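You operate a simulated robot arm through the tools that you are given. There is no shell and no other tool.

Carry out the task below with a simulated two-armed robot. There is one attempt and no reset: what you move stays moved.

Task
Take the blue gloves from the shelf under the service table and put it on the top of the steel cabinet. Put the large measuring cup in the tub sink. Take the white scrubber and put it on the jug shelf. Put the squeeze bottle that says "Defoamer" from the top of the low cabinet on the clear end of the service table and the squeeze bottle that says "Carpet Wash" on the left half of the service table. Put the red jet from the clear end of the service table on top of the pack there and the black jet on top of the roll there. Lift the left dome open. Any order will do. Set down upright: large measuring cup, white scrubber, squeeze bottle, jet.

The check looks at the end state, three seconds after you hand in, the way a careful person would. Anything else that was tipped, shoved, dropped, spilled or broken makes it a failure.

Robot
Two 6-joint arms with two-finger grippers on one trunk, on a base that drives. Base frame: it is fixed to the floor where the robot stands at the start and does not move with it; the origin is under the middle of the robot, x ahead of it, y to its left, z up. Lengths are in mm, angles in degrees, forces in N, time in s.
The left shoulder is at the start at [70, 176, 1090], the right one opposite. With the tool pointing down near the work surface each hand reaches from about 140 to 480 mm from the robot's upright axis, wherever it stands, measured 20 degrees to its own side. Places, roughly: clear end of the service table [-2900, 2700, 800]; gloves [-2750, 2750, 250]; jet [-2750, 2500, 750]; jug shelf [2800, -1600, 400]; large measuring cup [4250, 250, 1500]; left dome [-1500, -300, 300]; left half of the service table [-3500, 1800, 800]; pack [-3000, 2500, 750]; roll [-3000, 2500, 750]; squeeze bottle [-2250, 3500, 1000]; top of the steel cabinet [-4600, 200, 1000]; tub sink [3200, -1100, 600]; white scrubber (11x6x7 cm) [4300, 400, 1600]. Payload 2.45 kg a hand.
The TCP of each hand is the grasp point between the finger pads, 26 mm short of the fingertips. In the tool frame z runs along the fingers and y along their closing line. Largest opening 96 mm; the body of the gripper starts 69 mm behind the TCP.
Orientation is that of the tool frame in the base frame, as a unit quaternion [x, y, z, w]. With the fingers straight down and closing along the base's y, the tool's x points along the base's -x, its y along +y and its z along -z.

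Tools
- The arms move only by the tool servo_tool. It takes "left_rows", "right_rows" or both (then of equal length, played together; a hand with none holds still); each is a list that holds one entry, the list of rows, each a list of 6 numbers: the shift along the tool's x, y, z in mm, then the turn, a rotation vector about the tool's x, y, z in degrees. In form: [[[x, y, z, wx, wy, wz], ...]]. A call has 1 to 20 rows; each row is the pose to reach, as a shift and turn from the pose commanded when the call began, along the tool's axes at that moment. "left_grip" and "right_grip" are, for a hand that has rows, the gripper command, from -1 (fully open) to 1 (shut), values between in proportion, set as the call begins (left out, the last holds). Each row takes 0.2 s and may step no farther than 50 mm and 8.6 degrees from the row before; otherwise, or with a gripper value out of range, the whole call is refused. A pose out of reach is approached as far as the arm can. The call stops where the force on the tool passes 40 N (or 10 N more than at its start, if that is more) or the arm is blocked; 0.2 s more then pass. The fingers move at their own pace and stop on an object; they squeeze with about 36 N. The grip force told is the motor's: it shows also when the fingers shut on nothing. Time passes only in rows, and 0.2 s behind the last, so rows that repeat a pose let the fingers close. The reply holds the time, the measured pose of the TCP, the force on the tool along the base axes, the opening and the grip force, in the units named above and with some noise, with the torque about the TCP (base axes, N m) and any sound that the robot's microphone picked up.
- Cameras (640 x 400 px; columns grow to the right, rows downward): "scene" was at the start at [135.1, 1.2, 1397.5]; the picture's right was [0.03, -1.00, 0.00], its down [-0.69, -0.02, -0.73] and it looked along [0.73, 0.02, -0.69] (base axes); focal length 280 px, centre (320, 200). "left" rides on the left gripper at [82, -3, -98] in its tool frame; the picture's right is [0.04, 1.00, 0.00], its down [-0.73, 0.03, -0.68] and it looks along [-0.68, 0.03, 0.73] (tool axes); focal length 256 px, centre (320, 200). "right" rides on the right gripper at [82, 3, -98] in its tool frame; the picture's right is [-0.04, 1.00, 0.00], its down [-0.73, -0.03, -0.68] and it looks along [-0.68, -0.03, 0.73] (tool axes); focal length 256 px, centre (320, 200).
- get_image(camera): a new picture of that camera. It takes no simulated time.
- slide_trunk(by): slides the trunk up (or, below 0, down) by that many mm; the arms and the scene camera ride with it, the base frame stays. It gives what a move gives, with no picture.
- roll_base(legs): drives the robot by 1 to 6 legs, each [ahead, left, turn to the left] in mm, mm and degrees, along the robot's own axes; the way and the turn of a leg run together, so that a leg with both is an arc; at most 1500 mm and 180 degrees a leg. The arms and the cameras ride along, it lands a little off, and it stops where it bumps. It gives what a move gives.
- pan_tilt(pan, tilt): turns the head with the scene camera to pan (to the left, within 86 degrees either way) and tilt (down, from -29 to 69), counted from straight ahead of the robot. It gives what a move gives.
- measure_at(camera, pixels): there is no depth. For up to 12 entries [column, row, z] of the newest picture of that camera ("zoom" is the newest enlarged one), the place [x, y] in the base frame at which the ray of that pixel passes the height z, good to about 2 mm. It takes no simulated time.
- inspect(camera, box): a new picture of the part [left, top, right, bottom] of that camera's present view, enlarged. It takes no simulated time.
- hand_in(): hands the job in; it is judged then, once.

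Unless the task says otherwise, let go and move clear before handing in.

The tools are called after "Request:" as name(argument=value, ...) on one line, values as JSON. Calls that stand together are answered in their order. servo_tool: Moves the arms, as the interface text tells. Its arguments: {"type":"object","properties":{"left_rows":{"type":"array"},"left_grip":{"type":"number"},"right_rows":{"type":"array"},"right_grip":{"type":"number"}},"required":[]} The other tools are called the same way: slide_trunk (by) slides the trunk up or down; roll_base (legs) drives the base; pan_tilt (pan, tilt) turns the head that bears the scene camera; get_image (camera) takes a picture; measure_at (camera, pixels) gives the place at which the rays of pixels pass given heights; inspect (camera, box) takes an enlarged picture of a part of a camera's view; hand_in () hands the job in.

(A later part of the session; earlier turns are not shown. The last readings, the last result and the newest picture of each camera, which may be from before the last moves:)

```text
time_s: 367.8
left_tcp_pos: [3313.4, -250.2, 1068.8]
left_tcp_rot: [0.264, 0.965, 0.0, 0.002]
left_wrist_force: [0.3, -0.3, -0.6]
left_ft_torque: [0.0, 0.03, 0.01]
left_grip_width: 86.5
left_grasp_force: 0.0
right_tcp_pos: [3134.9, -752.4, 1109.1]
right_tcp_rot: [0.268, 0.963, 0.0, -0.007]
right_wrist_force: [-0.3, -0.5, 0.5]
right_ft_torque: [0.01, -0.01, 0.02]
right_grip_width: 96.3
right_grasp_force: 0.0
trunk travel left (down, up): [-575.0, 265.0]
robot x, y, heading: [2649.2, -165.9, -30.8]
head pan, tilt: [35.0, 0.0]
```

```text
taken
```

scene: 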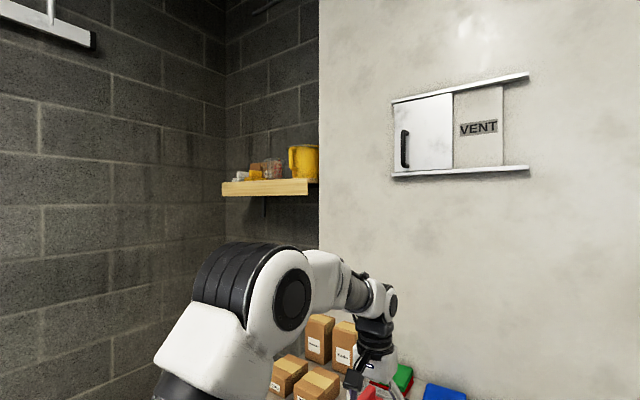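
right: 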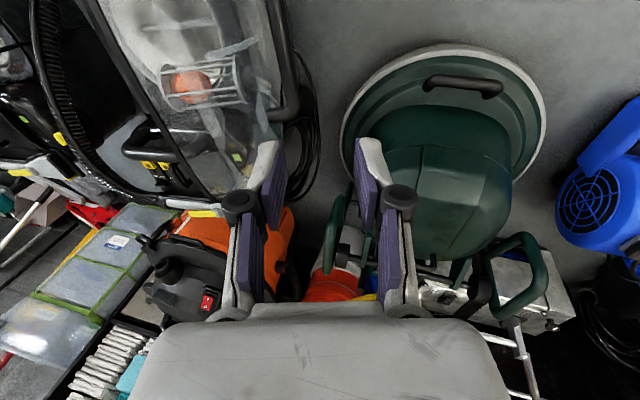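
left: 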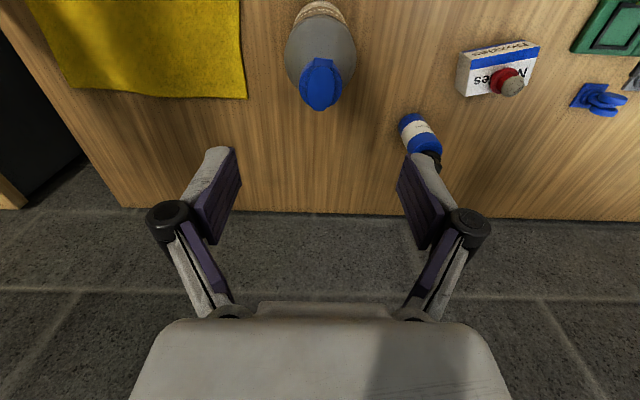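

The wall shelf carries a white and a yellow scrubber, boxes, a clear cup with red marks and a big yellow jug. I raise the trunk fully and strafe left in front of it.

Request:
slide_trunk(by=255)

Request:
roll_base(legs=[[0, 900, -0.5]])

Request:
pan_tilt(pan=0, tilt=15)

Request:
get_image(camera="scene")

```text
time_s: 370.4
left_tcp_pos: [3314.6, -251.2, 1324.1]
left_tcp_rot: [0.265, 0.964, 0.001, 0.001]
left_wrist_force: [-0.2, 0.7, 0.1]
left_ft_torque: [-0.02, 0.03, 0.0]
left_grip_width: 86.5
left_grasp_force: 0.1
right_tcp_pos: [3135.3, -753.0, 1363.7]
right_tcp_rot: [0.27, 0.963, 0.0, -0.007]
right_wrist_force: [0.3, 0.4, -0.7]
right_ft_torque: [0.02, 0.01, -0.01]
right_grip_width: 95.9
right_grasp_force: 0.0
trunk travel left (down, up): [-830.0, 10.0]
robot x, y, heading: [2647.4, -167.4, -30.6]
head pan, tilt: [35.0, 0.0]
```

```text
time_s: 375.1
left_tcp_pos: [3763.3, 500.9, 1324.4]
left_tcp_rot: [0.266, 0.964, 0.001, 0.001]
left_wrist_force: [-0.5, 0.1, 0.4]
left_ft_torque: [0.03, 0.0, -0.02]
left_grip_width: 86.5
left_grasp_force: 0.0
right_tcp_pos: [3582.9, -0.8, 1363.6]
right_tcp_rot: [0.27, 0.963, 0.001, -0.006]
right_wrist_force: [0.2, -0.2, -0.3]
right_ft_torque: [0.02, -0.01, 0.01]
right_grip_width: 95.8
right_grasp_force: 0.1
trunk travel left (down, up): [-830.0, 10.0]
robot x, y, heading: [3096.5, 589.4, -30.9]
head pan, tilt: [35.0, 0.0]
```

```text
time_s: 376.1
left_tcp_pos: [3763.0, 502.3, 1322.4]
left_tcp_rot: [0.267, 0.964, 0.0, 0.001]
left_wrist_force: [0.6, -0.5, 0.5]
left_ft_torque: [-0.01, 0.01, 0.05]
left_grip_width: 86.4
left_grasp_force: 0.0
right_tcp_pos: [3584.3, 0.3, 1364.8]
right_tcp_rot: [0.271, 0.963, 0.001, -0.007]
right_wrist_force: [-0.5, 0.6, -0.1]
right_ft_torque: [-0.02, -0.03, 0.03]
right_grip_width: 96.0
right_grasp_force: 0.0
trunk travel left (down, up): [-830.0, 10.0]
robot x, y, heading: [3095.9, 586.1, -31.1]
head pan, tilt: [0.0, 15.0]
```

```text
taken
```

scene: 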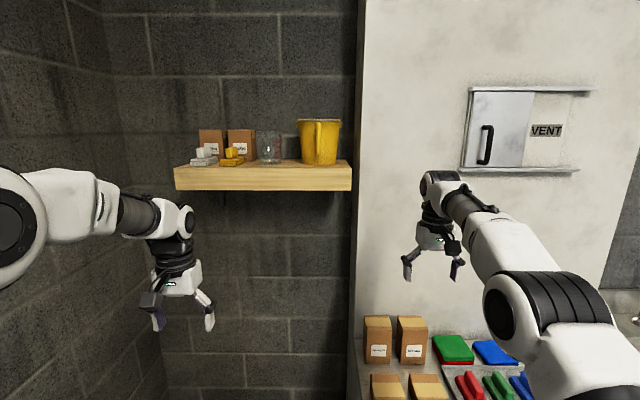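

Request:
inspect(camera="scene", box=[165, 105, 365, 200])

Request:
measure_at(camera="scene", pixels=[[174, 168, 1500], [352, 168, 1500], [268, 163, 1500], [318, 164, 1500], [204, 163, 1500], [230, 164, 1500], [352, 164, 1480], [174, 168, 1480]])

```text
3.20 times, centred on (265, 152) of scene
```

zoom: 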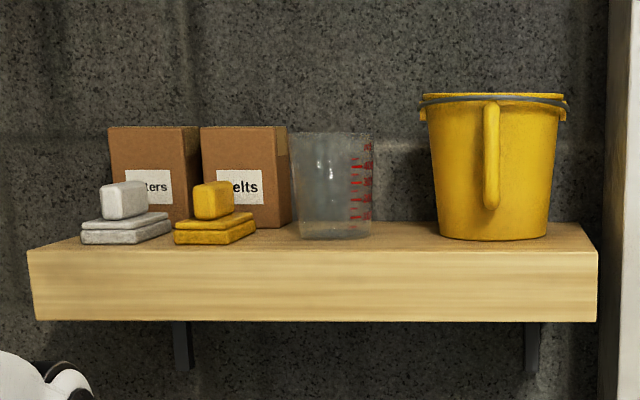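

```text
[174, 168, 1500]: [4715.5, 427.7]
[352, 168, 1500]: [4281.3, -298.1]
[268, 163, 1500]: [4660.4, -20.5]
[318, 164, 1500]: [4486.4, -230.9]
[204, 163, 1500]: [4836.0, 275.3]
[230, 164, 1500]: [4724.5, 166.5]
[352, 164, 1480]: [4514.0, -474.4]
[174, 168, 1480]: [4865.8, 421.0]
```

The clear cup with red marks is the measuring cup; the yellow one is a pail. I look with the left and right hand cameras for depth.

Request:
get_image(camera="left")

Request:
get_image(camera="right")

```text
taken
```

left: 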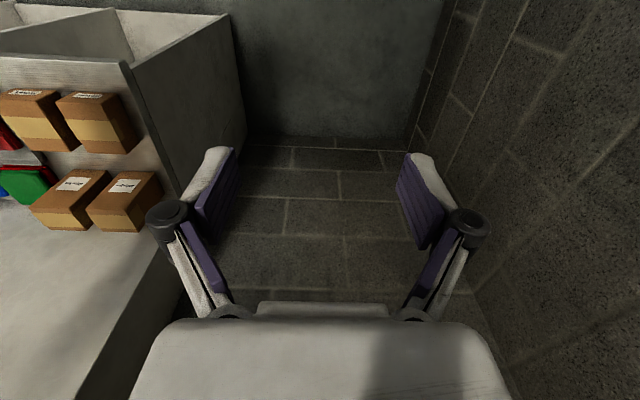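

```text
taken
```

right: 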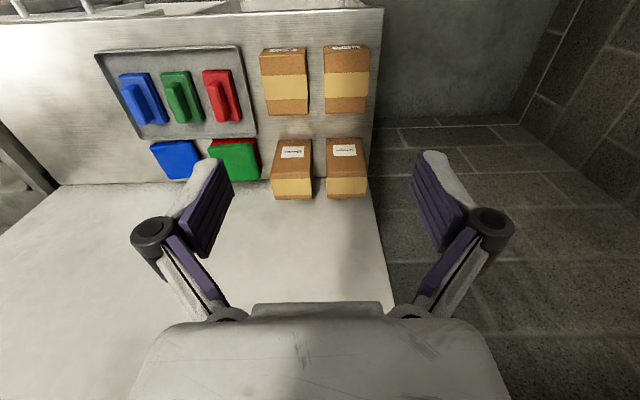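

Request:
measure_at(camera="zoom", pixels=[[335, 239, 1450], [335, 239, 1500], [335, 239, 1550], [126, 244, 1450], [126, 244, 1500], [126, 244, 1550], [28, 248, 1450], [28, 248, 1500], [597, 250, 1450], [597, 250, 1500], [332, 135, 1600], [332, 135, 1640]])

Request:
slide_trunk(by=-250)

Request:
pan_tilt(pan=0, tilt=0)

Request:
inspect(camera="scene", box=[165, 105, 365, 255])

```text
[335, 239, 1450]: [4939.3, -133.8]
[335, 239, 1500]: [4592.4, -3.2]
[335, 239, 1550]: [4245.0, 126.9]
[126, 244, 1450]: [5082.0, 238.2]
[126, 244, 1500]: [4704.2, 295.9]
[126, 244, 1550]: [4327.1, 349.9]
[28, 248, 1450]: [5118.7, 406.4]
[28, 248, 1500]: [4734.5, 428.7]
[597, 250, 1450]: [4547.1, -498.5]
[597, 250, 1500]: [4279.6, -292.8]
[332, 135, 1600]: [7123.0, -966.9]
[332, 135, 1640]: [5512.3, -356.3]
```

```text
time_s: 378.6
left_tcp_pos: [3763.8, 501.9, 1073.2]
left_tcp_rot: [0.267, 0.964, 0.001, 0.002]
left_wrist_force: [0.3, 0.6, 0.5]
left_ft_torque: [0.01, -0.01, 0.01]
left_grip_width: 86.4
left_grasp_force: 0.1
right_tcp_pos: [3583.5, 0.9, 1114.9]
right_tcp_rot: [0.27, 0.963, 0.0, -0.007]
right_wrist_force: [0.2, 0.4, -0.1]
right_ft_torque: [-0.02, 0.0, -0.02]
right_grip_width: 96.2
right_grasp_force: 0.0
trunk travel left (down, up): [-580.0, 260.0]
robot x, y, heading: [3097.5, 589.7, -31.0]
head pan, tilt: [0.0, 15.0]
```

```text
time_s: 379.4
left_tcp_pos: [3764.3, 501.5, 1073.0]
left_tcp_rot: [0.266, 0.964, 0.0, 0.0]
left_wrist_force: [-0.3, -0.3, 0.0]
left_ft_torque: [-0.03, 0.01, -0.02]
left_grip_width: 86.2
left_grasp_force: 0.0
right_tcp_pos: [3583.6, -0.6, 1114.0]
right_tcp_rot: [0.27, 0.963, 0.0, -0.007]
right_wrist_force: [0.0, 0.6, -0.1]
right_ft_torque: [-0.01, 0.04, -0.01]
right_grip_width: 95.9
right_grasp_force: 0.0
trunk travel left (down, up): [-580.0, 260.0]
robot x, y, heading: [3098.5, 588.2, -31.1]
head pan, tilt: [0.0, 0.0]
```

```text
2.67 times, centred on (265, 180) of scene
```

zoom: 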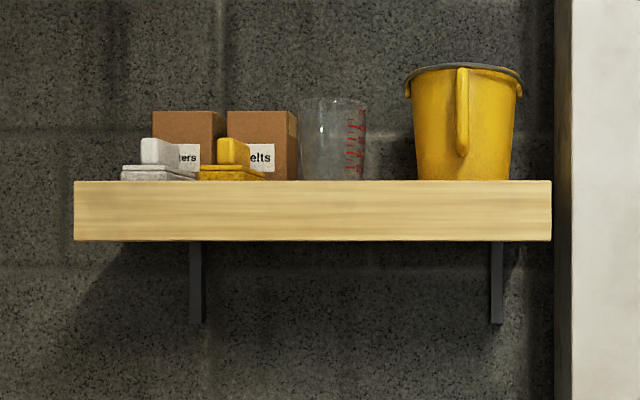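

Request:
measure_at(camera="zoom", pixels=[[75, 182, 1540], [75, 182, 1560], [75, 182, 1580], [550, 182, 1540], [550, 182, 1560], [550, 182, 1580], [335, 181, 1560], [160, 181, 1560]])

```text
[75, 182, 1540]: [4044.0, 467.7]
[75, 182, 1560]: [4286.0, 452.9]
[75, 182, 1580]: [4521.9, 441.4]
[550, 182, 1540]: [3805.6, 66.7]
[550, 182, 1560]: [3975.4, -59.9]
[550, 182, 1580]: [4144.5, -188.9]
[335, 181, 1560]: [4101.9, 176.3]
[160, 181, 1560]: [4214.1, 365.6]
```

Triangulation: shelf top z≈1559, front edge n≈−3414; the clear cup stands ~80 mm behind it (t≈2307), the white scrubber near the front (t≈2527). I raise the trunk again and strafe left 400 mm.

Request:
slide_trunk(by=255)

Request:
roll_base(legs=[[0, 400, -0.3]])

Request:
servo_tool(right_rows=[[[15, 0, -42, 0, 0, 0], [30, 0, -84, 0, 0, 0], [45, 0, -126, 0, 0, 0], [60, 0, -168, 0, 0, 0], [75, 0, -210, 0, 0, 0], [90, 0, -252, 0, 0, 0], [110, 0, -294, 0, 0, 0], [130, 0, -336, 0, 0, 0]]], left_rows=[[[15, 0, -42, 0, 0, 0], [30, 0, -84, 0, 0, 0], [45, 0, -126, 0, 0, 0], [60, 0, -168, 0, 0, 0], [75, 0, -210, 0, 0, 0], [90, 0, -252, 0, 0, 0], [110, 0, -294, 0, 0, 0], [130, 0, -336, 0, 0, 0]]])

Request:
pan_tilt(pan=0, tilt=8)

Request:
get_image(camera="scene")

```text
time_s: 382.0
left_tcp_pos: [3763.5, 501.1, 1328.2]
left_tcp_rot: [0.267, 0.964, 0.001, 0.001]
left_wrist_force: [0.8, 0.0, -0.2]
left_ft_torque: [0.03, -0.02, -0.02]
left_grip_width: 86.4
left_grasp_force: 0.0
right_tcp_pos: [3583.6, -0.2, 1369.4]
right_tcp_rot: [0.271, 0.963, 0.0, -0.006]
right_wrist_force: [0.0, 0.2, -0.2]
right_ft_torque: [-0.02, 0.02, 0.0]
right_grip_width: 96.2
right_grasp_force: 0.0
trunk travel left (down, up): [-835.0, 5.0]
robot x, y, heading: [3099.1, 588.8, -30.9]
head pan, tilt: [0.0, 0.0]
```

```text
time_s: 384.5
left_tcp_pos: [3964.6, 837.5, 1329.5]
left_tcp_rot: [0.266, 0.964, 0.002, 0.002]
left_wrist_force: [0.2, -0.6, 0.5]
left_ft_torque: [-0.01, -0.01, -0.02]
left_grip_width: 86.5
left_grasp_force: 0.1
right_tcp_pos: [3785.5, 335.6, 1368.6]
right_tcp_rot: [0.27, 0.963, 0.001, -0.006]
right_wrist_force: [-0.4, 0.1, 0.5]
right_ft_torque: [0.02, -0.03, 0.03]
right_grip_width: 95.9
right_grasp_force: 0.0
trunk travel left (down, up): [-835.0, 5.0]
robot x, y, heading: [3304.8, 925.3, -30.9]
head pan, tilt: [0.0, 0.0]
```

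```text
time_s: 386.3
left_tcp_pos: [3844.9, 912.4, 1658.3]
left_tcp_rot: [0.266, 0.964, 0.0, 0.005]
left_wrist_force: [-1.0, 1.2, -0.3]
left_ft_torque: [-0.06, -0.08, 0.03]
left_grip_width: 86.5
left_grasp_force: 0.1
left hand out of reach, approached as far as the arm can: row 8
right_tcp_pos: [3631.8, 434.3, 1621.0]
right_tcp_rot: [0.27, 0.963, -0.001, -0.004]
right_wrist_force: [-0.9, 0.4, -0.9]
right_ft_torque: [-0.02, -0.08, -0.01]
right_grip_width: 95.9
right_grasp_force: 0.1
right hand out of reach, approached as far as the arm can: row 2, 3, 4, 5, 6, 7, 8
trunk travel left (down, up): [-835.0, 5.0]
robot x, y, heading: [3300.4, 924.3, -31.0]
head pan, tilt: [0.0, 0.0]
```

```text
time_s: 387.0
left_tcp_pos: [3847.5, 911.2, 1655.6]
left_tcp_rot: [0.266, 0.964, 0.0, 0.005]
left_wrist_force: [-0.1, -0.3, -0.4]
left_ft_torque: [-0.01, -0.02, 0.01]
left_grip_width: 86.3
left_grasp_force: 0.1
right_tcp_pos: [3635.6, 432.4, 1617.7]
right_tcp_rot: [0.271, 0.963, 0.0, -0.005]
right_wrist_force: [0.3, 0.1, 0.1]
right_ft_torque: [0.01, -0.05, 0.02]
right_grip_width: 95.6
right_grasp_force: 0.0
trunk travel left (down, up): [-835.0, 5.0]
robot x, y, heading: [3301.1, 926.8, -30.8]
head pan, tilt: [0.0, 8.0]
```

```text
taken
```

scene: 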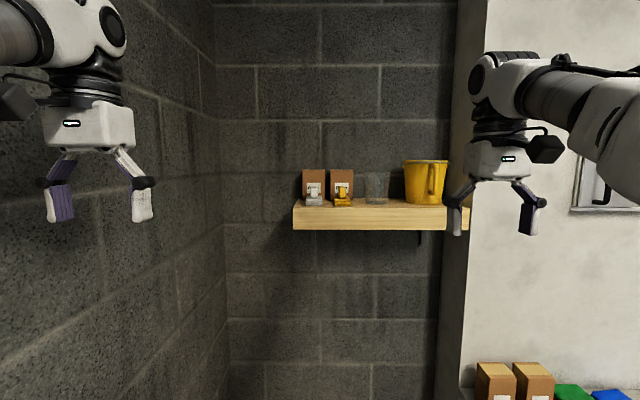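

Request:
inspect(camera="scene", box=[280, 140, 480, 260])

Request:
pan_tilt(pan=-25, tilt=50)

Request:
get_image(camera="scene")

```text
3.20 times, centred on (380, 200) of scene
```

zoom: 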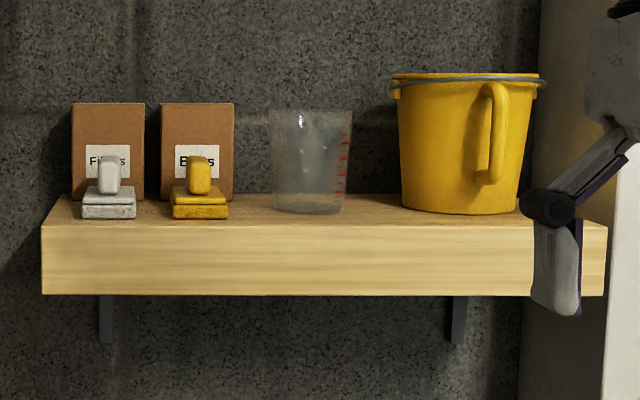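

```text
time_s: 388.1
left_tcp_pos: [3852.3, 907.1, 1656.0]
left_tcp_rot: [0.266, 0.964, 0.001, 0.003]
left_wrist_force: [0.3, 0.6, -0.2]
left_ft_torque: [0.0, 0.0, -0.01]
left_grip_width: 86.4
left_grasp_force: 0.1
right_tcp_pos: [3639.5, 430.8, 1616.8]
right_tcp_rot: [0.27, 0.963, 0.0, -0.006]
right_wrist_force: [-0.2, 0.6, 0.2]
right_ft_torque: [0.01, -0.04, -0.01]
right_grip_width: 96.3
right_grasp_force: 0.1
trunk travel left (down, up): [-835.0, 5.0]
robot x, y, heading: [3302.0, 926.2, -30.5]
head pan, tilt: [-25.0, 50.0]
```

```text
taken
```

scene: 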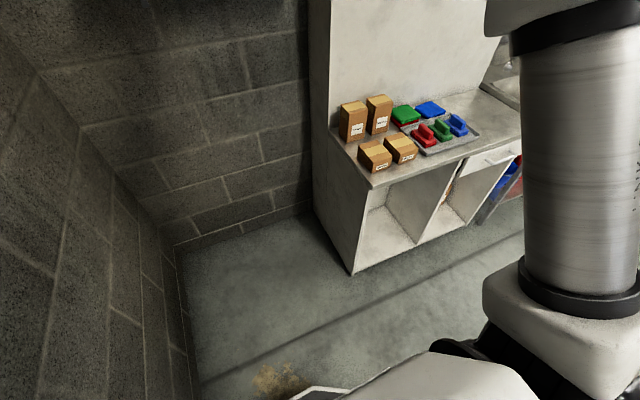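

Request:
measure_at(camera="scene", pixels=[[352, 275, 0], [314, 205, 0], [175, 246, 0], [240, 232, 0], [200, 383, 0]])

Request:
pan_tilt(pan=0, tilt=8)

Request:
inspect(camera="scene", box=[280, 140, 480, 260])

Request:
measure_at(camera="zoom", pixels=[[308, 214, 1559], [268, 112, 1672], [352, 112, 1672], [109, 219, 1559], [400, 213, 1559], [510, 213, 1559], [109, 160, 1630], [232, 200, 1559], [42, 226, 1559], [605, 226, 1559]])

```text
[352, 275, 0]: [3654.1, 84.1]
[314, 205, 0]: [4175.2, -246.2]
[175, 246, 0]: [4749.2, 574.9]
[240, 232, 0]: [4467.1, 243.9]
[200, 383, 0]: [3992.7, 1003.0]
```

```text
time_s: 389.2
left_tcp_pos: [3849.5, 908.2, 1655.3]
left_tcp_rot: [0.267, 0.964, 0.0, 0.003]
left_wrist_force: [-0.1, 0.8, 0.4]
left_ft_torque: [-0.01, 0.02, 0.01]
left_grip_width: 86.4
left_grasp_force: 0.1
right_tcp_pos: [3637.8, 431.4, 1616.8]
right_tcp_rot: [0.271, 0.963, 0.0, -0.005]
right_wrist_force: [-0.1, -0.2, 0.3]
right_ft_torque: [-0.01, -0.01, 0.01]
right_grip_width: 96.0
right_grasp_force: 0.1
trunk travel left (down, up): [-835.0, 5.0]
robot x, y, heading: [3302.7, 927.5, -30.9]
head pan, tilt: [0.0, 8.0]
```

```text
3.20 times, centred on (380, 200) of scene
```

zoom: 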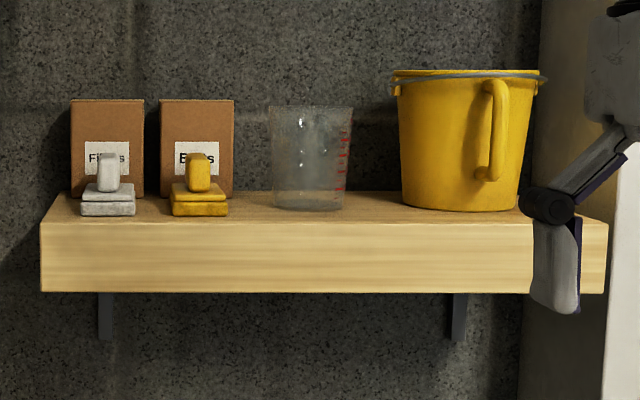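

```text
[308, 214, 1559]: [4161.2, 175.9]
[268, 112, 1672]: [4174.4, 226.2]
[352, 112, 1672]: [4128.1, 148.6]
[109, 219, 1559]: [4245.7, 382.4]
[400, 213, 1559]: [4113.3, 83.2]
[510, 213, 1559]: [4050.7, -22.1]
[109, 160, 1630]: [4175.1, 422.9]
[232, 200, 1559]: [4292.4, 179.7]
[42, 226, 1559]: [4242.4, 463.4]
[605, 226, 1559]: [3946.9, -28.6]
```

Distances are clear: left wall t≈2940, desk end t≈1975, back wall n≈−3700. I pitch the right hand 30° forward and raise it to z≈1740 before moving in.

Request:
servo_tool(right_rows=[[[10, 0, -20, 0, -7.5, 0], [20, 0, -45, 0, -15, 0], [30, 0, -70, 0, -22.5, 0], [40, 0, -95, 0, -30, 0], [40, 0, -120, 0, -30, 0], [40, 0, -125, 0, -30, 0]]])

Request:
get_image(camera="right")

Request:
get_image(camera="scene")

```text
time_s: 390.6
left_tcp_pos: [3849.9, 907.9, 1654.7]
left_tcp_rot: [0.267, 0.964, 0.0, 0.004]
left_wrist_force: [0.2, 0.7, -0.3]
left_ft_torque: [0.06, -0.02, 0.01]
left_grip_width: 86.3
left_grasp_force: 0.0
right_tcp_pos: [3601.0, 450.3, 1741.6]
right_tcp_rot: [0.261, 0.931, -0.07, 0.243]
right_wrist_force: [0.0, 0.3, -0.5]
right_ft_torque: [0.0, -0.05, 0.0]
right_grip_width: 96.0
right_grasp_force: 0.0
right hand out of reach, approached as far as the arm can: row 4, 5
trunk travel left (down, up): [-835.0, 5.0]
robot x, y, heading: [3301.7, 923.1, -30.7]
head pan, tilt: [0.0, 8.0]
```

```text
taken
```

right: 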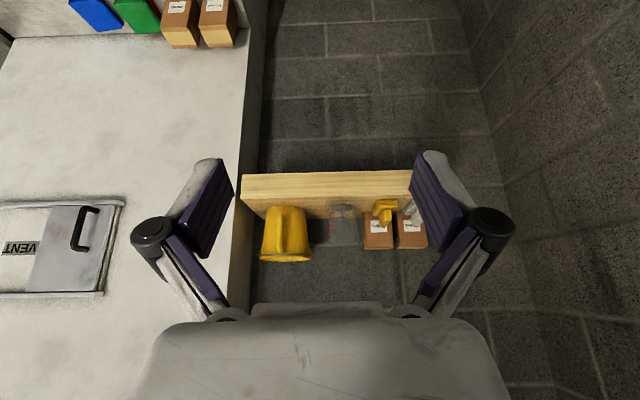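

```text
taken
```

scene: 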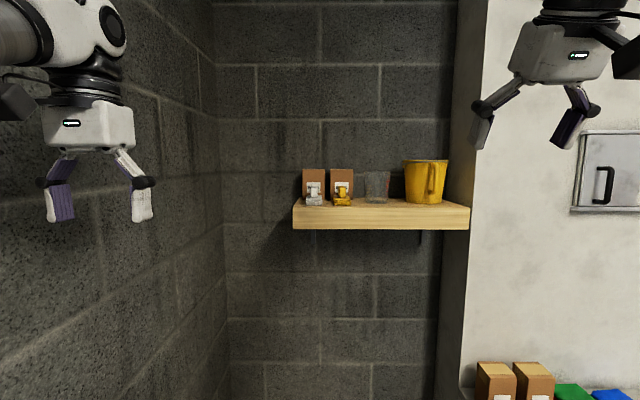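

Request:
inspect(camera="right", box=[230, 160, 440, 280])

Request:
inspect(camera="scene", box=[280, 140, 480, 260])

```text
3.05 times, centred on (335, 220) of right
```

zoom: 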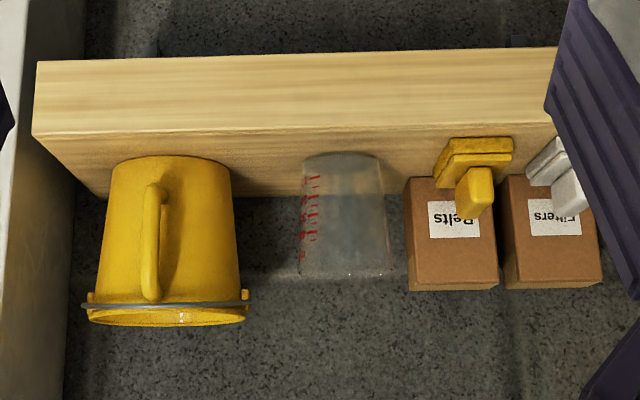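

```text
3.20 times, centred on (380, 200) of scene
```

zoom: 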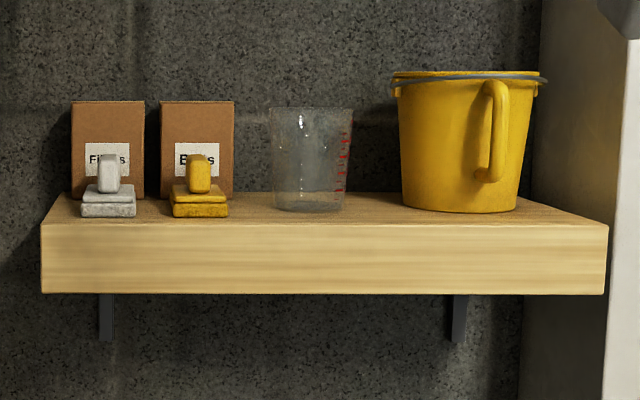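

Request:
measure_at(camera="zoom", pixels=[[308, 213, 1540], [308, 213, 1559], [308, 213, 1575], [109, 218, 1559], [120, 160, 1630], [42, 224, 1540], [42, 224, 1559], [42, 224, 1575]])

Request:
inspect(camera="right", box=[230, 160, 440, 280])

Request:
measure_at(camera="zoom", pixels=[[343, 153, 1540], [343, 153, 1559], [343, 153, 1575], [300, 270, 1672], [393, 270, 1672], [346, 278, 1672], [346, 278, 1690], [35, 135, 1559], [250, 300, 1720], [500, 150, 1580]])

```text
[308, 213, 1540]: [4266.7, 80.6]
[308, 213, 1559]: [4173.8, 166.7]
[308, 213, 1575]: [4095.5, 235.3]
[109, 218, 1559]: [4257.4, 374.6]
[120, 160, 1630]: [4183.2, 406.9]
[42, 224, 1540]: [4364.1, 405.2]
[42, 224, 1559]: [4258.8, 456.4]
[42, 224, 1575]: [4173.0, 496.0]
```

```text
3.05 times, centred on (335, 220) of right
```

zoom: 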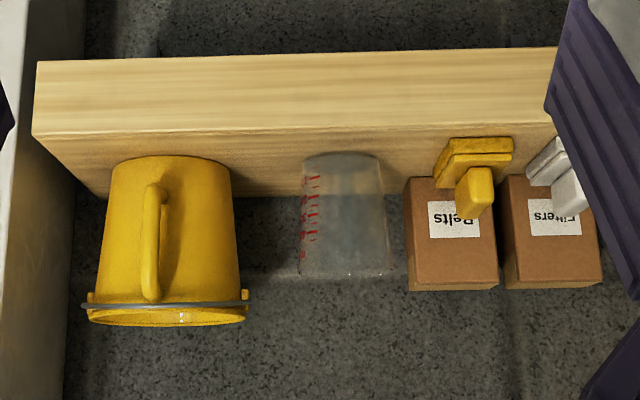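

```text
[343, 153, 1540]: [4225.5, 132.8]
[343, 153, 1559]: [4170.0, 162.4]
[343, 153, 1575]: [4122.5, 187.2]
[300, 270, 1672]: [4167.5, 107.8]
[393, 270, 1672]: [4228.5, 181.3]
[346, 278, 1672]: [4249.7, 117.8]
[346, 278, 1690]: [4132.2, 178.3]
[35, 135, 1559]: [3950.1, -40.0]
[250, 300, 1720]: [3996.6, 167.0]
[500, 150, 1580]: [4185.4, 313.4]
```

Cup: centre n≈−3512, t≈2311, rim z≈1673; I plan to pinch its right wall rim (t≈2263). I narrow the right fingers to 40 mm and drive forward 500 mm.

Request:
servo_tool(right_rows=[[[0, 0, 0, 0, 0, 0], [0, 0, 0, 0, 0, 0], [0, 0, 0, 0, 0, 0]]], right_grip=0.1)

Request:
roll_base(legs=[[480, 0, -0.5]])

Request:
get_image(camera="right")

Request:
get_image(camera="scene")

```text
time_s: 391.4
left_tcp_pos: [3850.6, 908.3, 1654.6]
left_tcp_rot: [0.267, 0.964, 0.0, 0.003]
left_wrist_force: [0.1, -0.2, -0.7]
left_ft_torque: [0.02, 0.0, 0.03]
left_grip_width: 86.4
left_grasp_force: 0.0
right_tcp_pos: [3602.4, 450.3, 1740.9]
right_tcp_rot: [0.261, 0.932, -0.069, 0.242]
right_wrist_force: [-0.1, -0.4, 0.6]
right_ft_torque: [-0.02, -0.02, 0.01]
right_grip_width: 43.1
right_grasp_force: 0.0
trunk travel left (down, up): [-835.0, 5.0]
robot x, y, heading: [3302.7, 926.5, -30.9]
head pan, tilt: [0.0, 8.0]
```

```text
time_s: 394.2
left_tcp_pos: [4255.3, 656.4, 1656.2]
left_tcp_rot: [0.271, 0.962, 0.0, 0.003]
left_wrist_force: [-0.9, -0.1, 0.4]
left_ft_torque: [0.0, -0.02, -0.01]
left_grip_width: 86.5
left_grasp_force: 0.0
right_tcp_pos: [4002.7, 200.4, 1742.6]
right_tcp_rot: [0.267, 0.93, -0.072, 0.243]
right_wrist_force: [-0.2, 0.1, -0.5]
right_ft_torque: [0.02, 0.0, -0.02]
right_grip_width: 43.1
right_grasp_force: 0.0
trunk travel left (down, up): [-835.0, 5.0]
robot x, y, heading: [3708.7, 678.7, -31.5]
head pan, tilt: [0.0, 8.0]
```

```text
taken
```

right: 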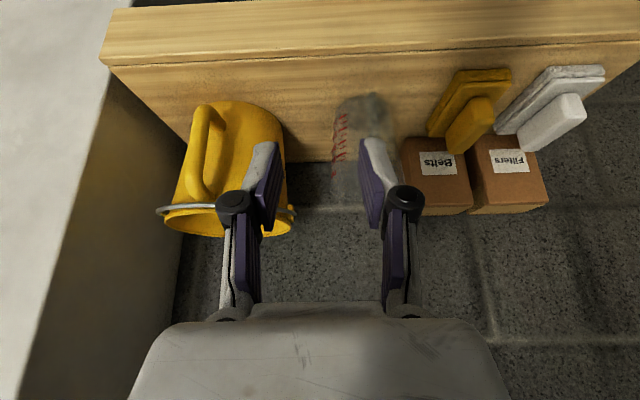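

```text
taken
```

scene: 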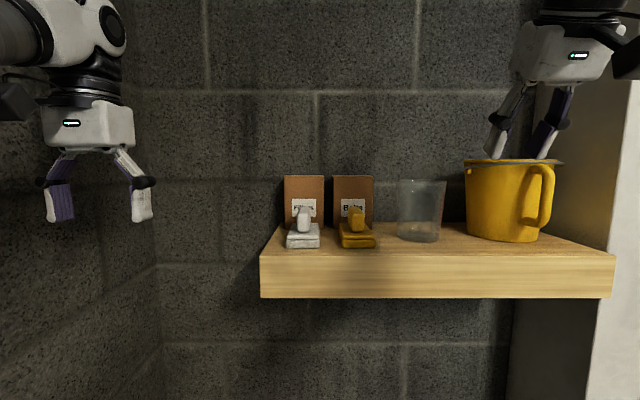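

Request:
inspect(camera="scene", box=[380, 140, 580, 260])

Request:
measure_at(camera="zoom", pixels=[[142, 331, 1559], [60, 130, 1673], [220, 130, 1673], [145, 320, 1559], [280, 135, 1720]])

Request:
inspect(camera="right", box=[270, 70, 450, 230])

```text
3.20 times, centred on (480, 200) of scene
```

zoom: 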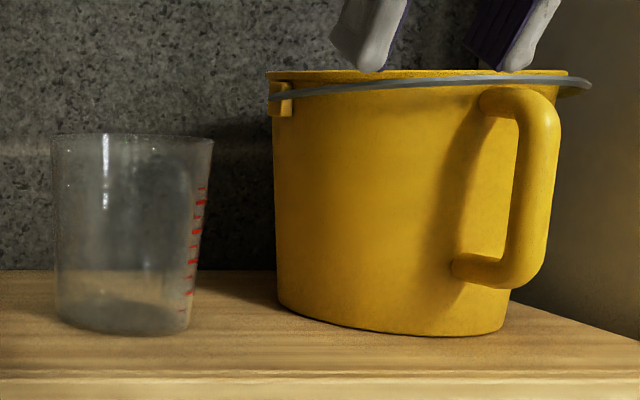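

```text
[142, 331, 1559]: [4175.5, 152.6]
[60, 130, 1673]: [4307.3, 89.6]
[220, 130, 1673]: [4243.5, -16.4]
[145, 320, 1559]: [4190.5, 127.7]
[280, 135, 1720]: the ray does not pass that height
```

```text
2.50 times, centred on (360, 150) of right
```

zoom: 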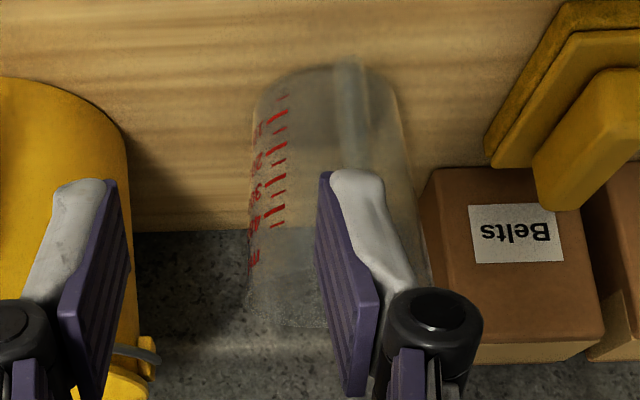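

Request:
measure_at(camera="right", pixels=[[330.4, 190, 1673], [336, 107, 1559], [385, 107, 1559], [360, 96, 1559], [281, 207, 1720], [397, 190, 1673]])

```text
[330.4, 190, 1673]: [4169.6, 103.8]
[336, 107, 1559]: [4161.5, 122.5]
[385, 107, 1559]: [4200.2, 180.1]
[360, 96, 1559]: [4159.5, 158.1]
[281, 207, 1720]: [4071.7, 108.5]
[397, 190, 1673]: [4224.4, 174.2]
```

Right rim wall at t≈2260, pail edge at 2213: a 47 mm gap. I drive 190 mm further so the hand is above the cup's right rim.

Request:
roll_base(legs=[[185, 4, 0]])

Request:
get_image(camera="right")

Request:
get_image(camera="scene")

```text
time_s: 395.8
left_tcp_pos: [4412.7, 565.6, 1657.9]
left_tcp_rot: [0.272, 0.962, 0.0, 0.005]
left_wrist_force: [-0.1, -0.5, -0.3]
left_ft_torque: [0.01, -0.05, 0.01]
left_grip_width: 86.3
left_grasp_force: 0.1
right_tcp_pos: [4159.7, 109.3, 1744.3]
right_tcp_rot: [0.266, 0.93, -0.072, 0.243]
right_wrist_force: [-0.3, 0.2, -0.4]
right_ft_torque: [-0.01, 0.01, -0.01]
right_grip_width: 43.2
right_grasp_force: 0.0
trunk travel left (down, up): [-835.0, 5.0]
robot x, y, heading: [3870.4, 582.6, -31.6]
head pan, tilt: [0.0, 8.0]
```

```text
taken
```

right: 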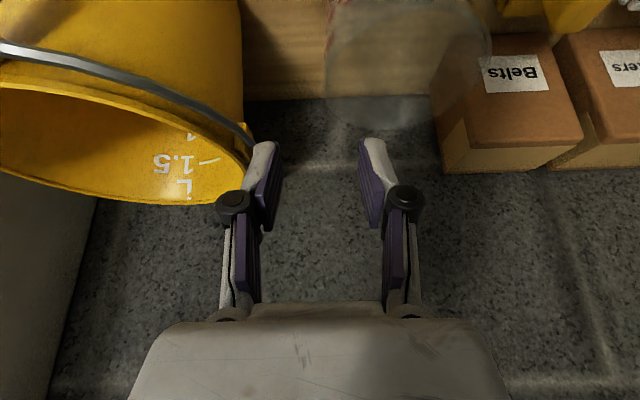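

```text
taken
```

scene: 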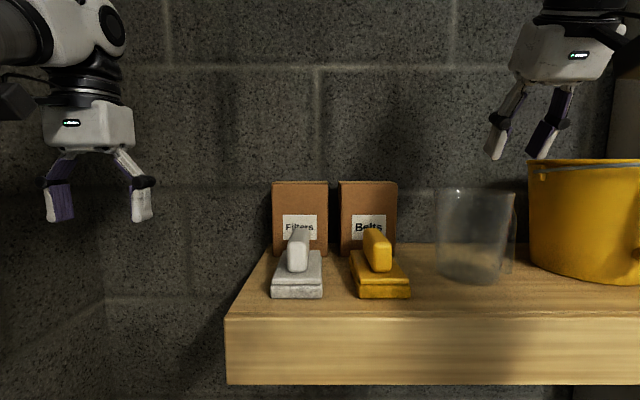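

The right finger is close beside the pail rim; the cup wall is at col ~327. I shift 5 mm left and descend 40 mm, then check.

Request:
servo_tool(right_rows=[[[0, 5, 0, 0, 0, 0], [4, 5, 12, 0, 0, 0], [9, 5, 26, 0, 0, 0], [13, 5, 38, 0, 0, 0], [13, 5, 38, 0, 0, 0]]])

Request:
get_image(camera="right")

Request:
inspect(camera="scene", box=[420, 100, 620, 300])

```text
time_s: 396.9
left_tcp_pos: [4417.1, 563.2, 1655.6]
left_tcp_rot: [0.27, 0.963, 0.0, 0.004]
left_wrist_force: [0.2, -0.1, 1.4]
left_ft_torque: [0.02, -0.01, -0.02]
left_grip_width: 86.3
left_grasp_force: 0.1
right_tcp_pos: [4185.0, 97.7, 1713.1]
right_tcp_rot: [0.266, 0.931, -0.07, 0.241]
right_wrist_force: [-0.9, -0.5, 0.2]
right_ft_torque: [-0.05, -0.02, -0.02]
right_grip_width: 43.2
right_grasp_force: 0.0
right hand out of reach, approached as far as the arm can: row 2, 3, 4, 5
trunk travel left (down, up): [-835.0, 5.0]
robot x, y, heading: [3870.1, 585.8, -31.5]
head pan, tilt: [0.0, 8.0]
```

```text
taken
```

right: 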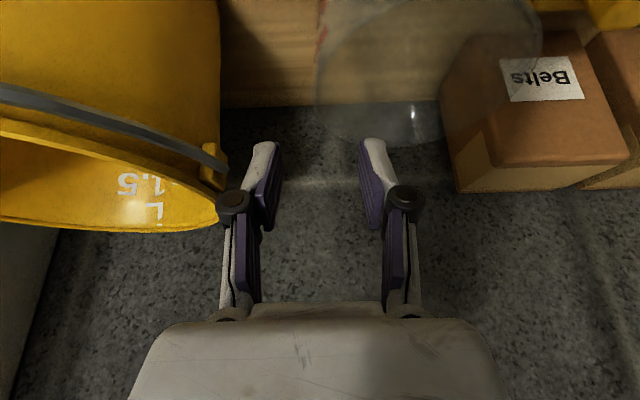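

```text
2.00 times, centred on (520, 200) of scene
```

zoom: 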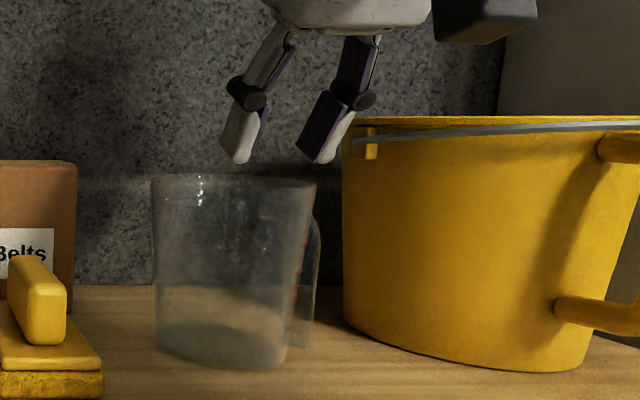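

A clear handle shows on the cup's right side in the scene zoom. I zoom in on the hand camera to see where it is exactly.

Request:
inspect(camera="right", box=[230, 0, 560, 200])

Request:
inspect(camera="scene", box=[480, 170, 600, 300])

```text
1.94 times, centred on (395, 100) of right
```

zoom: 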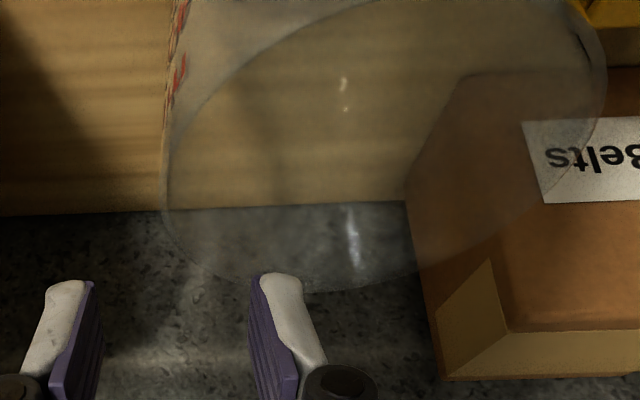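

```text
3.08 times, centred on (540, 235) of scene
```

zoom: 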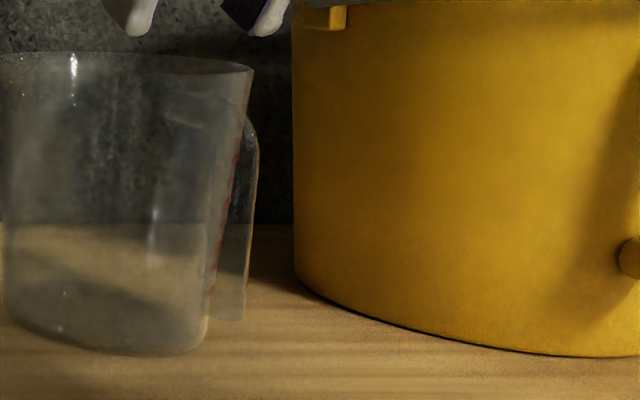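

The handle sits on the cup's right-rear side, so I'll pinch the left wall instead (t≈2350, free gap to the yellow scrubber). I back up 40 mm, rise and shift left.

Request:
roll_base(legs=[[-40, 0, 0]])

Request:
servo_tool(right_rows=[[[-13, 0, -22, 0, 0, 0], [-13, 30, -22, 0, 0, 0], [-13, 60, -22, 0, 0, 0], [-13, 82, -22, 0, 0, 0], [-13, 82, -22, 0, 0, 0]]])

Request:
get_image(camera="right")

Request:
inspect(camera="scene", box=[380, 100, 620, 320])

```text
time_s: 397.8
left_tcp_pos: [4394.1, 576.5, 1650.6]
left_tcp_rot: [0.272, 0.962, 0.001, -0.002]
left_wrist_force: [0.6, -1.2, -0.4]
left_ft_torque: [0.11, 0.11, 0.01]
left_grip_width: 86.2
left_grasp_force: 0.0
right_tcp_pos: [4163.4, 111.4, 1707.1]
right_tcp_rot: [0.268, 0.931, -0.07, 0.237]
right_wrist_force: [2.3, -0.8, -0.1]
right_ft_torque: [0.07, 0.06, -0.01]
right_grip_width: 43.2
right_grasp_force: 0.2
trunk travel left (down, up): [-835.0, 5.0]
robot x, y, heading: [3834.0, 604.0, -31.6]
head pan, tilt: [0.0, 8.0]
```

```text
time_s: 399.0
left_tcp_pos: [4383.2, 582.5, 1654.8]
left_tcp_rot: [0.272, 0.962, 0.002, 0.003]
left_wrist_force: [0.3, 0.4, -0.5]
left_ft_torque: [0.01, -0.04, 0.0]
left_grip_width: 86.6
left_grasp_force: 0.1
right_tcp_pos: [4196.2, 188.6, 1737.5]
right_tcp_rot: [0.267, 0.93, -0.07, 0.241]
right_wrist_force: [-0.4, 0.2, -0.1]
right_ft_torque: [-0.01, -0.04, 0.04]
right_grip_width: 43.1
right_grasp_force: 0.1
trunk travel left (down, up): [-835.0, 5.0]
robot x, y, heading: [3832.7, 606.6, -31.7]
head pan, tilt: [0.0, 8.0]
```

```text
taken
```

right: 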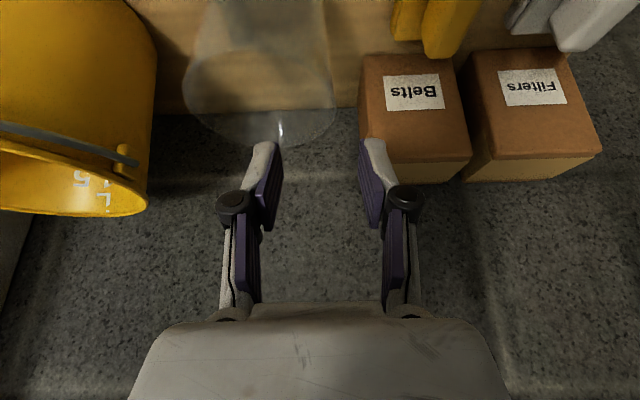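

```text
1.82 times, centred on (500, 210) of scene
```

zoom: 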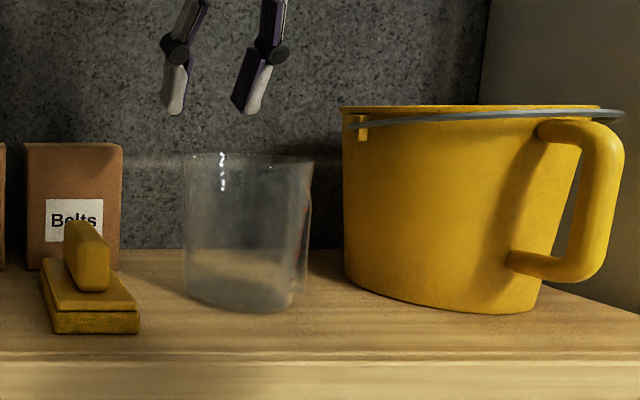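

Request:
measure_at(camera="right", pixels=[[361, 57, 1559], [452, 53, 1559], [357, 142, 1670], [335, 85, 1673], [183, 85, 1673], [258, 147, 1673], [258, 25, 1673], [420, 55, 1590]])

Request:
inspect(camera="right", box=[170, 0, 480, 200])

```text
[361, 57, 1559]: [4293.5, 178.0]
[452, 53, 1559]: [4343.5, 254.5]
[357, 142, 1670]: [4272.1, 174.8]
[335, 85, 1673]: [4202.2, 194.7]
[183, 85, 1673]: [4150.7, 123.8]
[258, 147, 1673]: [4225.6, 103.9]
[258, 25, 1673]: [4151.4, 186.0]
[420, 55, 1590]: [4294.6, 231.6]
```

```text
2.00 times, centred on (325, 100) of right
```

zoom: 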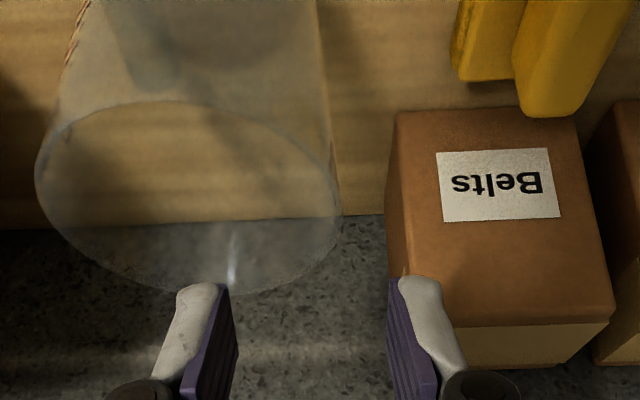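

Rim measured: t 2268–2355, centre n≈−3508; the box is farther back. I narrow the fingers to ~32 mm and descend 40 mm over the left wall.

Request:
servo_tool(right_rows=[[[0, 7, 0, 0, 0, 0], [4, 7, 15, 0, 0, 0], [8, 7, 30, 0, 0, 0], [11, 7, 41, 0, 0, 0], [11, 7, 41, 0, 0, 0]]], right_grip=0.33)

Request:
inspect(camera="right", box=[170, 0, 480, 200])

Request:
inspect(camera="scene", box=[380, 100, 580, 300])

```text
time_s: 400.2
left_tcp_pos: [4383.7, 583.1, 1654.9]
left_tcp_rot: [0.272, 0.962, 0.0, 0.003]
left_wrist_force: [0.3, 0.1, 1.2]
left_ft_torque: [0.01, 0.0, 0.03]
left_grip_width: 86.4
left_grasp_force: 0.0
right_tcp_pos: [4209.4, 187.7, 1695.5]
right_tcp_rot: [0.267, 0.93, -0.071, 0.241]
right_wrist_force: [-0.1, 0.1, -0.5]
right_ft_torque: [0.0, 0.03, 0.01]
right_grip_width: 32.3
right_grasp_force: 0.1
trunk travel left (down, up): [-835.0, 5.0]
robot x, y, heading: [3835.4, 605.2, -31.8]
head pan, tilt: [0.0, 8.0]
```

```text
2.00 times, centred on (325, 100) of right
```

zoom: 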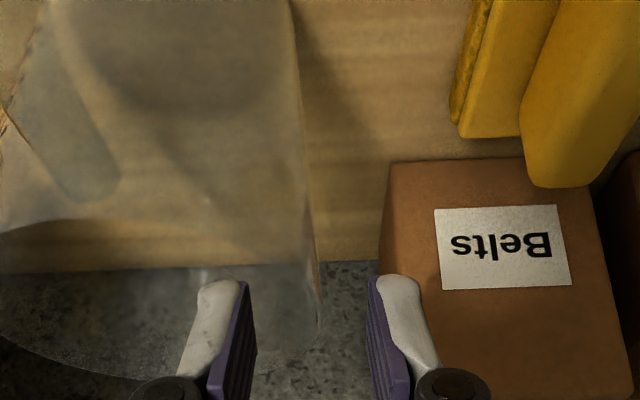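

```text
2.00 times, centred on (480, 200) of scene
```

zoom: 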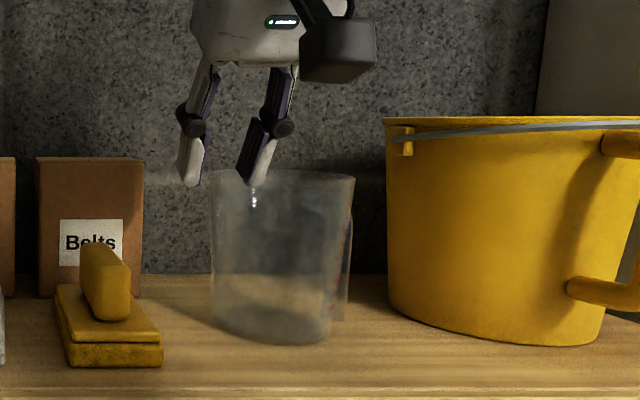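

The rim passes between the two fingers. I descend the last 22 mm and close gently on the wall.

Request:
servo_tool(right_rows=[[[3, 0, 11, 0, 0, 0], [6, 0, 22, 0, 0, 0], [6, 0, 22, 0, 0, 0]]])

Request:
inspect(camera="scene", box=[380, 100, 580, 300])

Request:
inspect(camera="right", box=[170, 0, 480, 200])

```text
time_s: 401.0
left_tcp_pos: [4384.8, 582.9, 1655.0]
left_tcp_rot: [0.273, 0.962, 0.0, 0.003]
left_wrist_force: [1.1, -0.7, 0.6]
left_ft_torque: [-0.03, -0.03, -0.04]
left_grip_width: 86.5
left_grasp_force: 0.1
right_tcp_pos: [4213.4, 184.9, 1673.6]
right_tcp_rot: [0.267, 0.93, -0.071, 0.241]
right_wrist_force: [0.1, -0.3, 0.2]
right_ft_torque: [-0.02, 0.01, 0.0]
right_grip_width: 32.3
right_grasp_force: 0.1
trunk travel left (down, up): [-835.0, 5.0]
robot x, y, heading: [3834.4, 603.5, -31.5]
head pan, tilt: [0.0, 8.0]
```

```text
2.00 times, centred on (480, 200) of scene
```

zoom: 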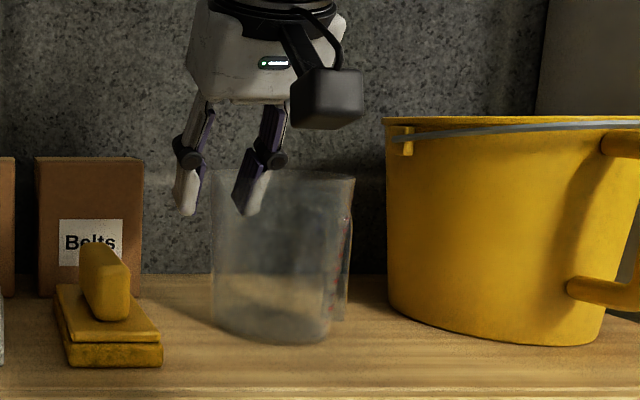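

```text
2.00 times, centred on (325, 100) of right
```

zoom: 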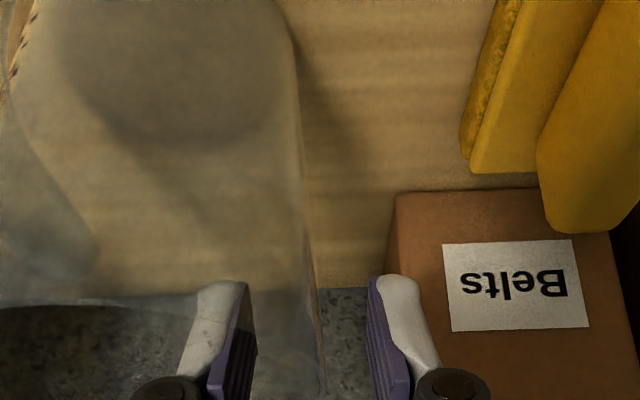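

Request:
servo_tool(right_rows=[[[0, 0, -1, 0, 0, 0], [0, 0, -1, 0, 0, 0], [0, 0, -1, 0, 0, 0], [0, 0, -1, 0, 0, 0]]], right_grip=1)

Request:
inspect(camera="scene", box=[380, 100, 580, 300])

```text
time_s: 402.0
left_tcp_pos: [4383.5, 584.1, 1656.0]
left_tcp_rot: [0.272, 0.962, 0.0, 0.003]
left_wrist_force: [-0.4, 0.1, -0.1]
left_ft_torque: [0.02, -0.02, 0.0]
left_grip_width: 86.2
left_grasp_force: 0.0
right_tcp_pos: [4213.6, 185.6, 1673.4]
right_tcp_rot: [0.267, 0.93, -0.071, 0.241]
right_wrist_force: [-0.3, -2.3, 2.0]
right_ft_torque: [-0.21, 0.08, 0.06]
right_grip_width: 6.0
right_grasp_force: 33.2
trunk travel left (down, up): [-835.0, 5.0]
robot x, y, heading: [3835.0, 603.4, -31.7]
head pan, tilt: [0.0, 8.0]
```

```text
2.00 times, centred on (480, 200) of scene
```

zoom: 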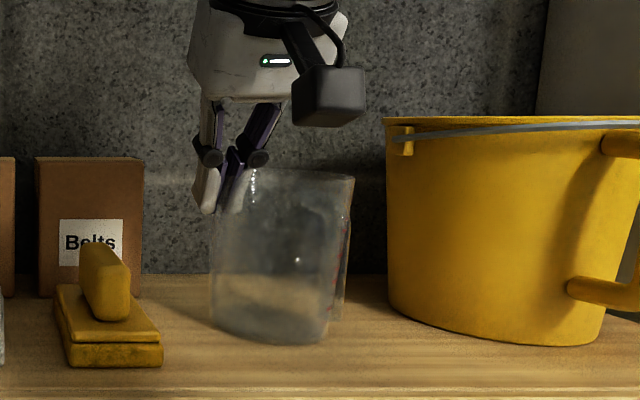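

Pinched (6 mm wall, 33 N). I lift 35 mm and check the cup.

Request:
servo_tool(right_rows=[[[-3, 0, -5, 0, 0, 0], [-8, 0, -13, 0, 0, 0], [-14, 0, -24, 0, 0, 0], [-18, 0, -31, 0, 0, 0], [-18, 0, -31, 0, 0, 0]]])

Request:
inspect(camera="scene", box=[380, 80, 600, 300])

```text
time_s: 403.2
left_tcp_pos: [4383.4, 581.5, 1655.8]
left_tcp_rot: [0.273, 0.962, 0.0, 0.002]
left_wrist_force: [0.4, -0.7, 1.1]
left_ft_torque: [-0.01, 0.03, 0.01]
left_grip_width: 86.4
left_grasp_force: 0.0
right_tcp_pos: [4214.1, 185.4, 1709.1]
right_tcp_rot: [0.267, 0.93, -0.07, 0.241]
right_wrist_force: [-0.1, -0.2, -0.8]
right_ft_torque: [0.03, -0.05, 0.01]
right_grip_width: 5.7
right_grasp_force: 33.4
trunk travel left (down, up): [-835.0, 5.0]
robot x, y, heading: [3834.7, 602.8, -31.6]
head pan, tilt: [0.0, 8.0]
```

```text
1.82 times, centred on (490, 190) of scene
```

zoom: 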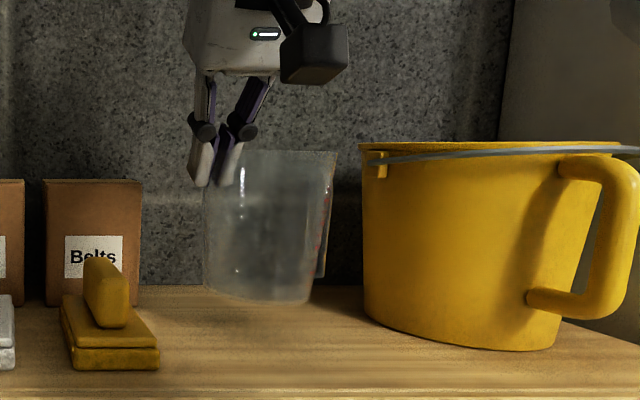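

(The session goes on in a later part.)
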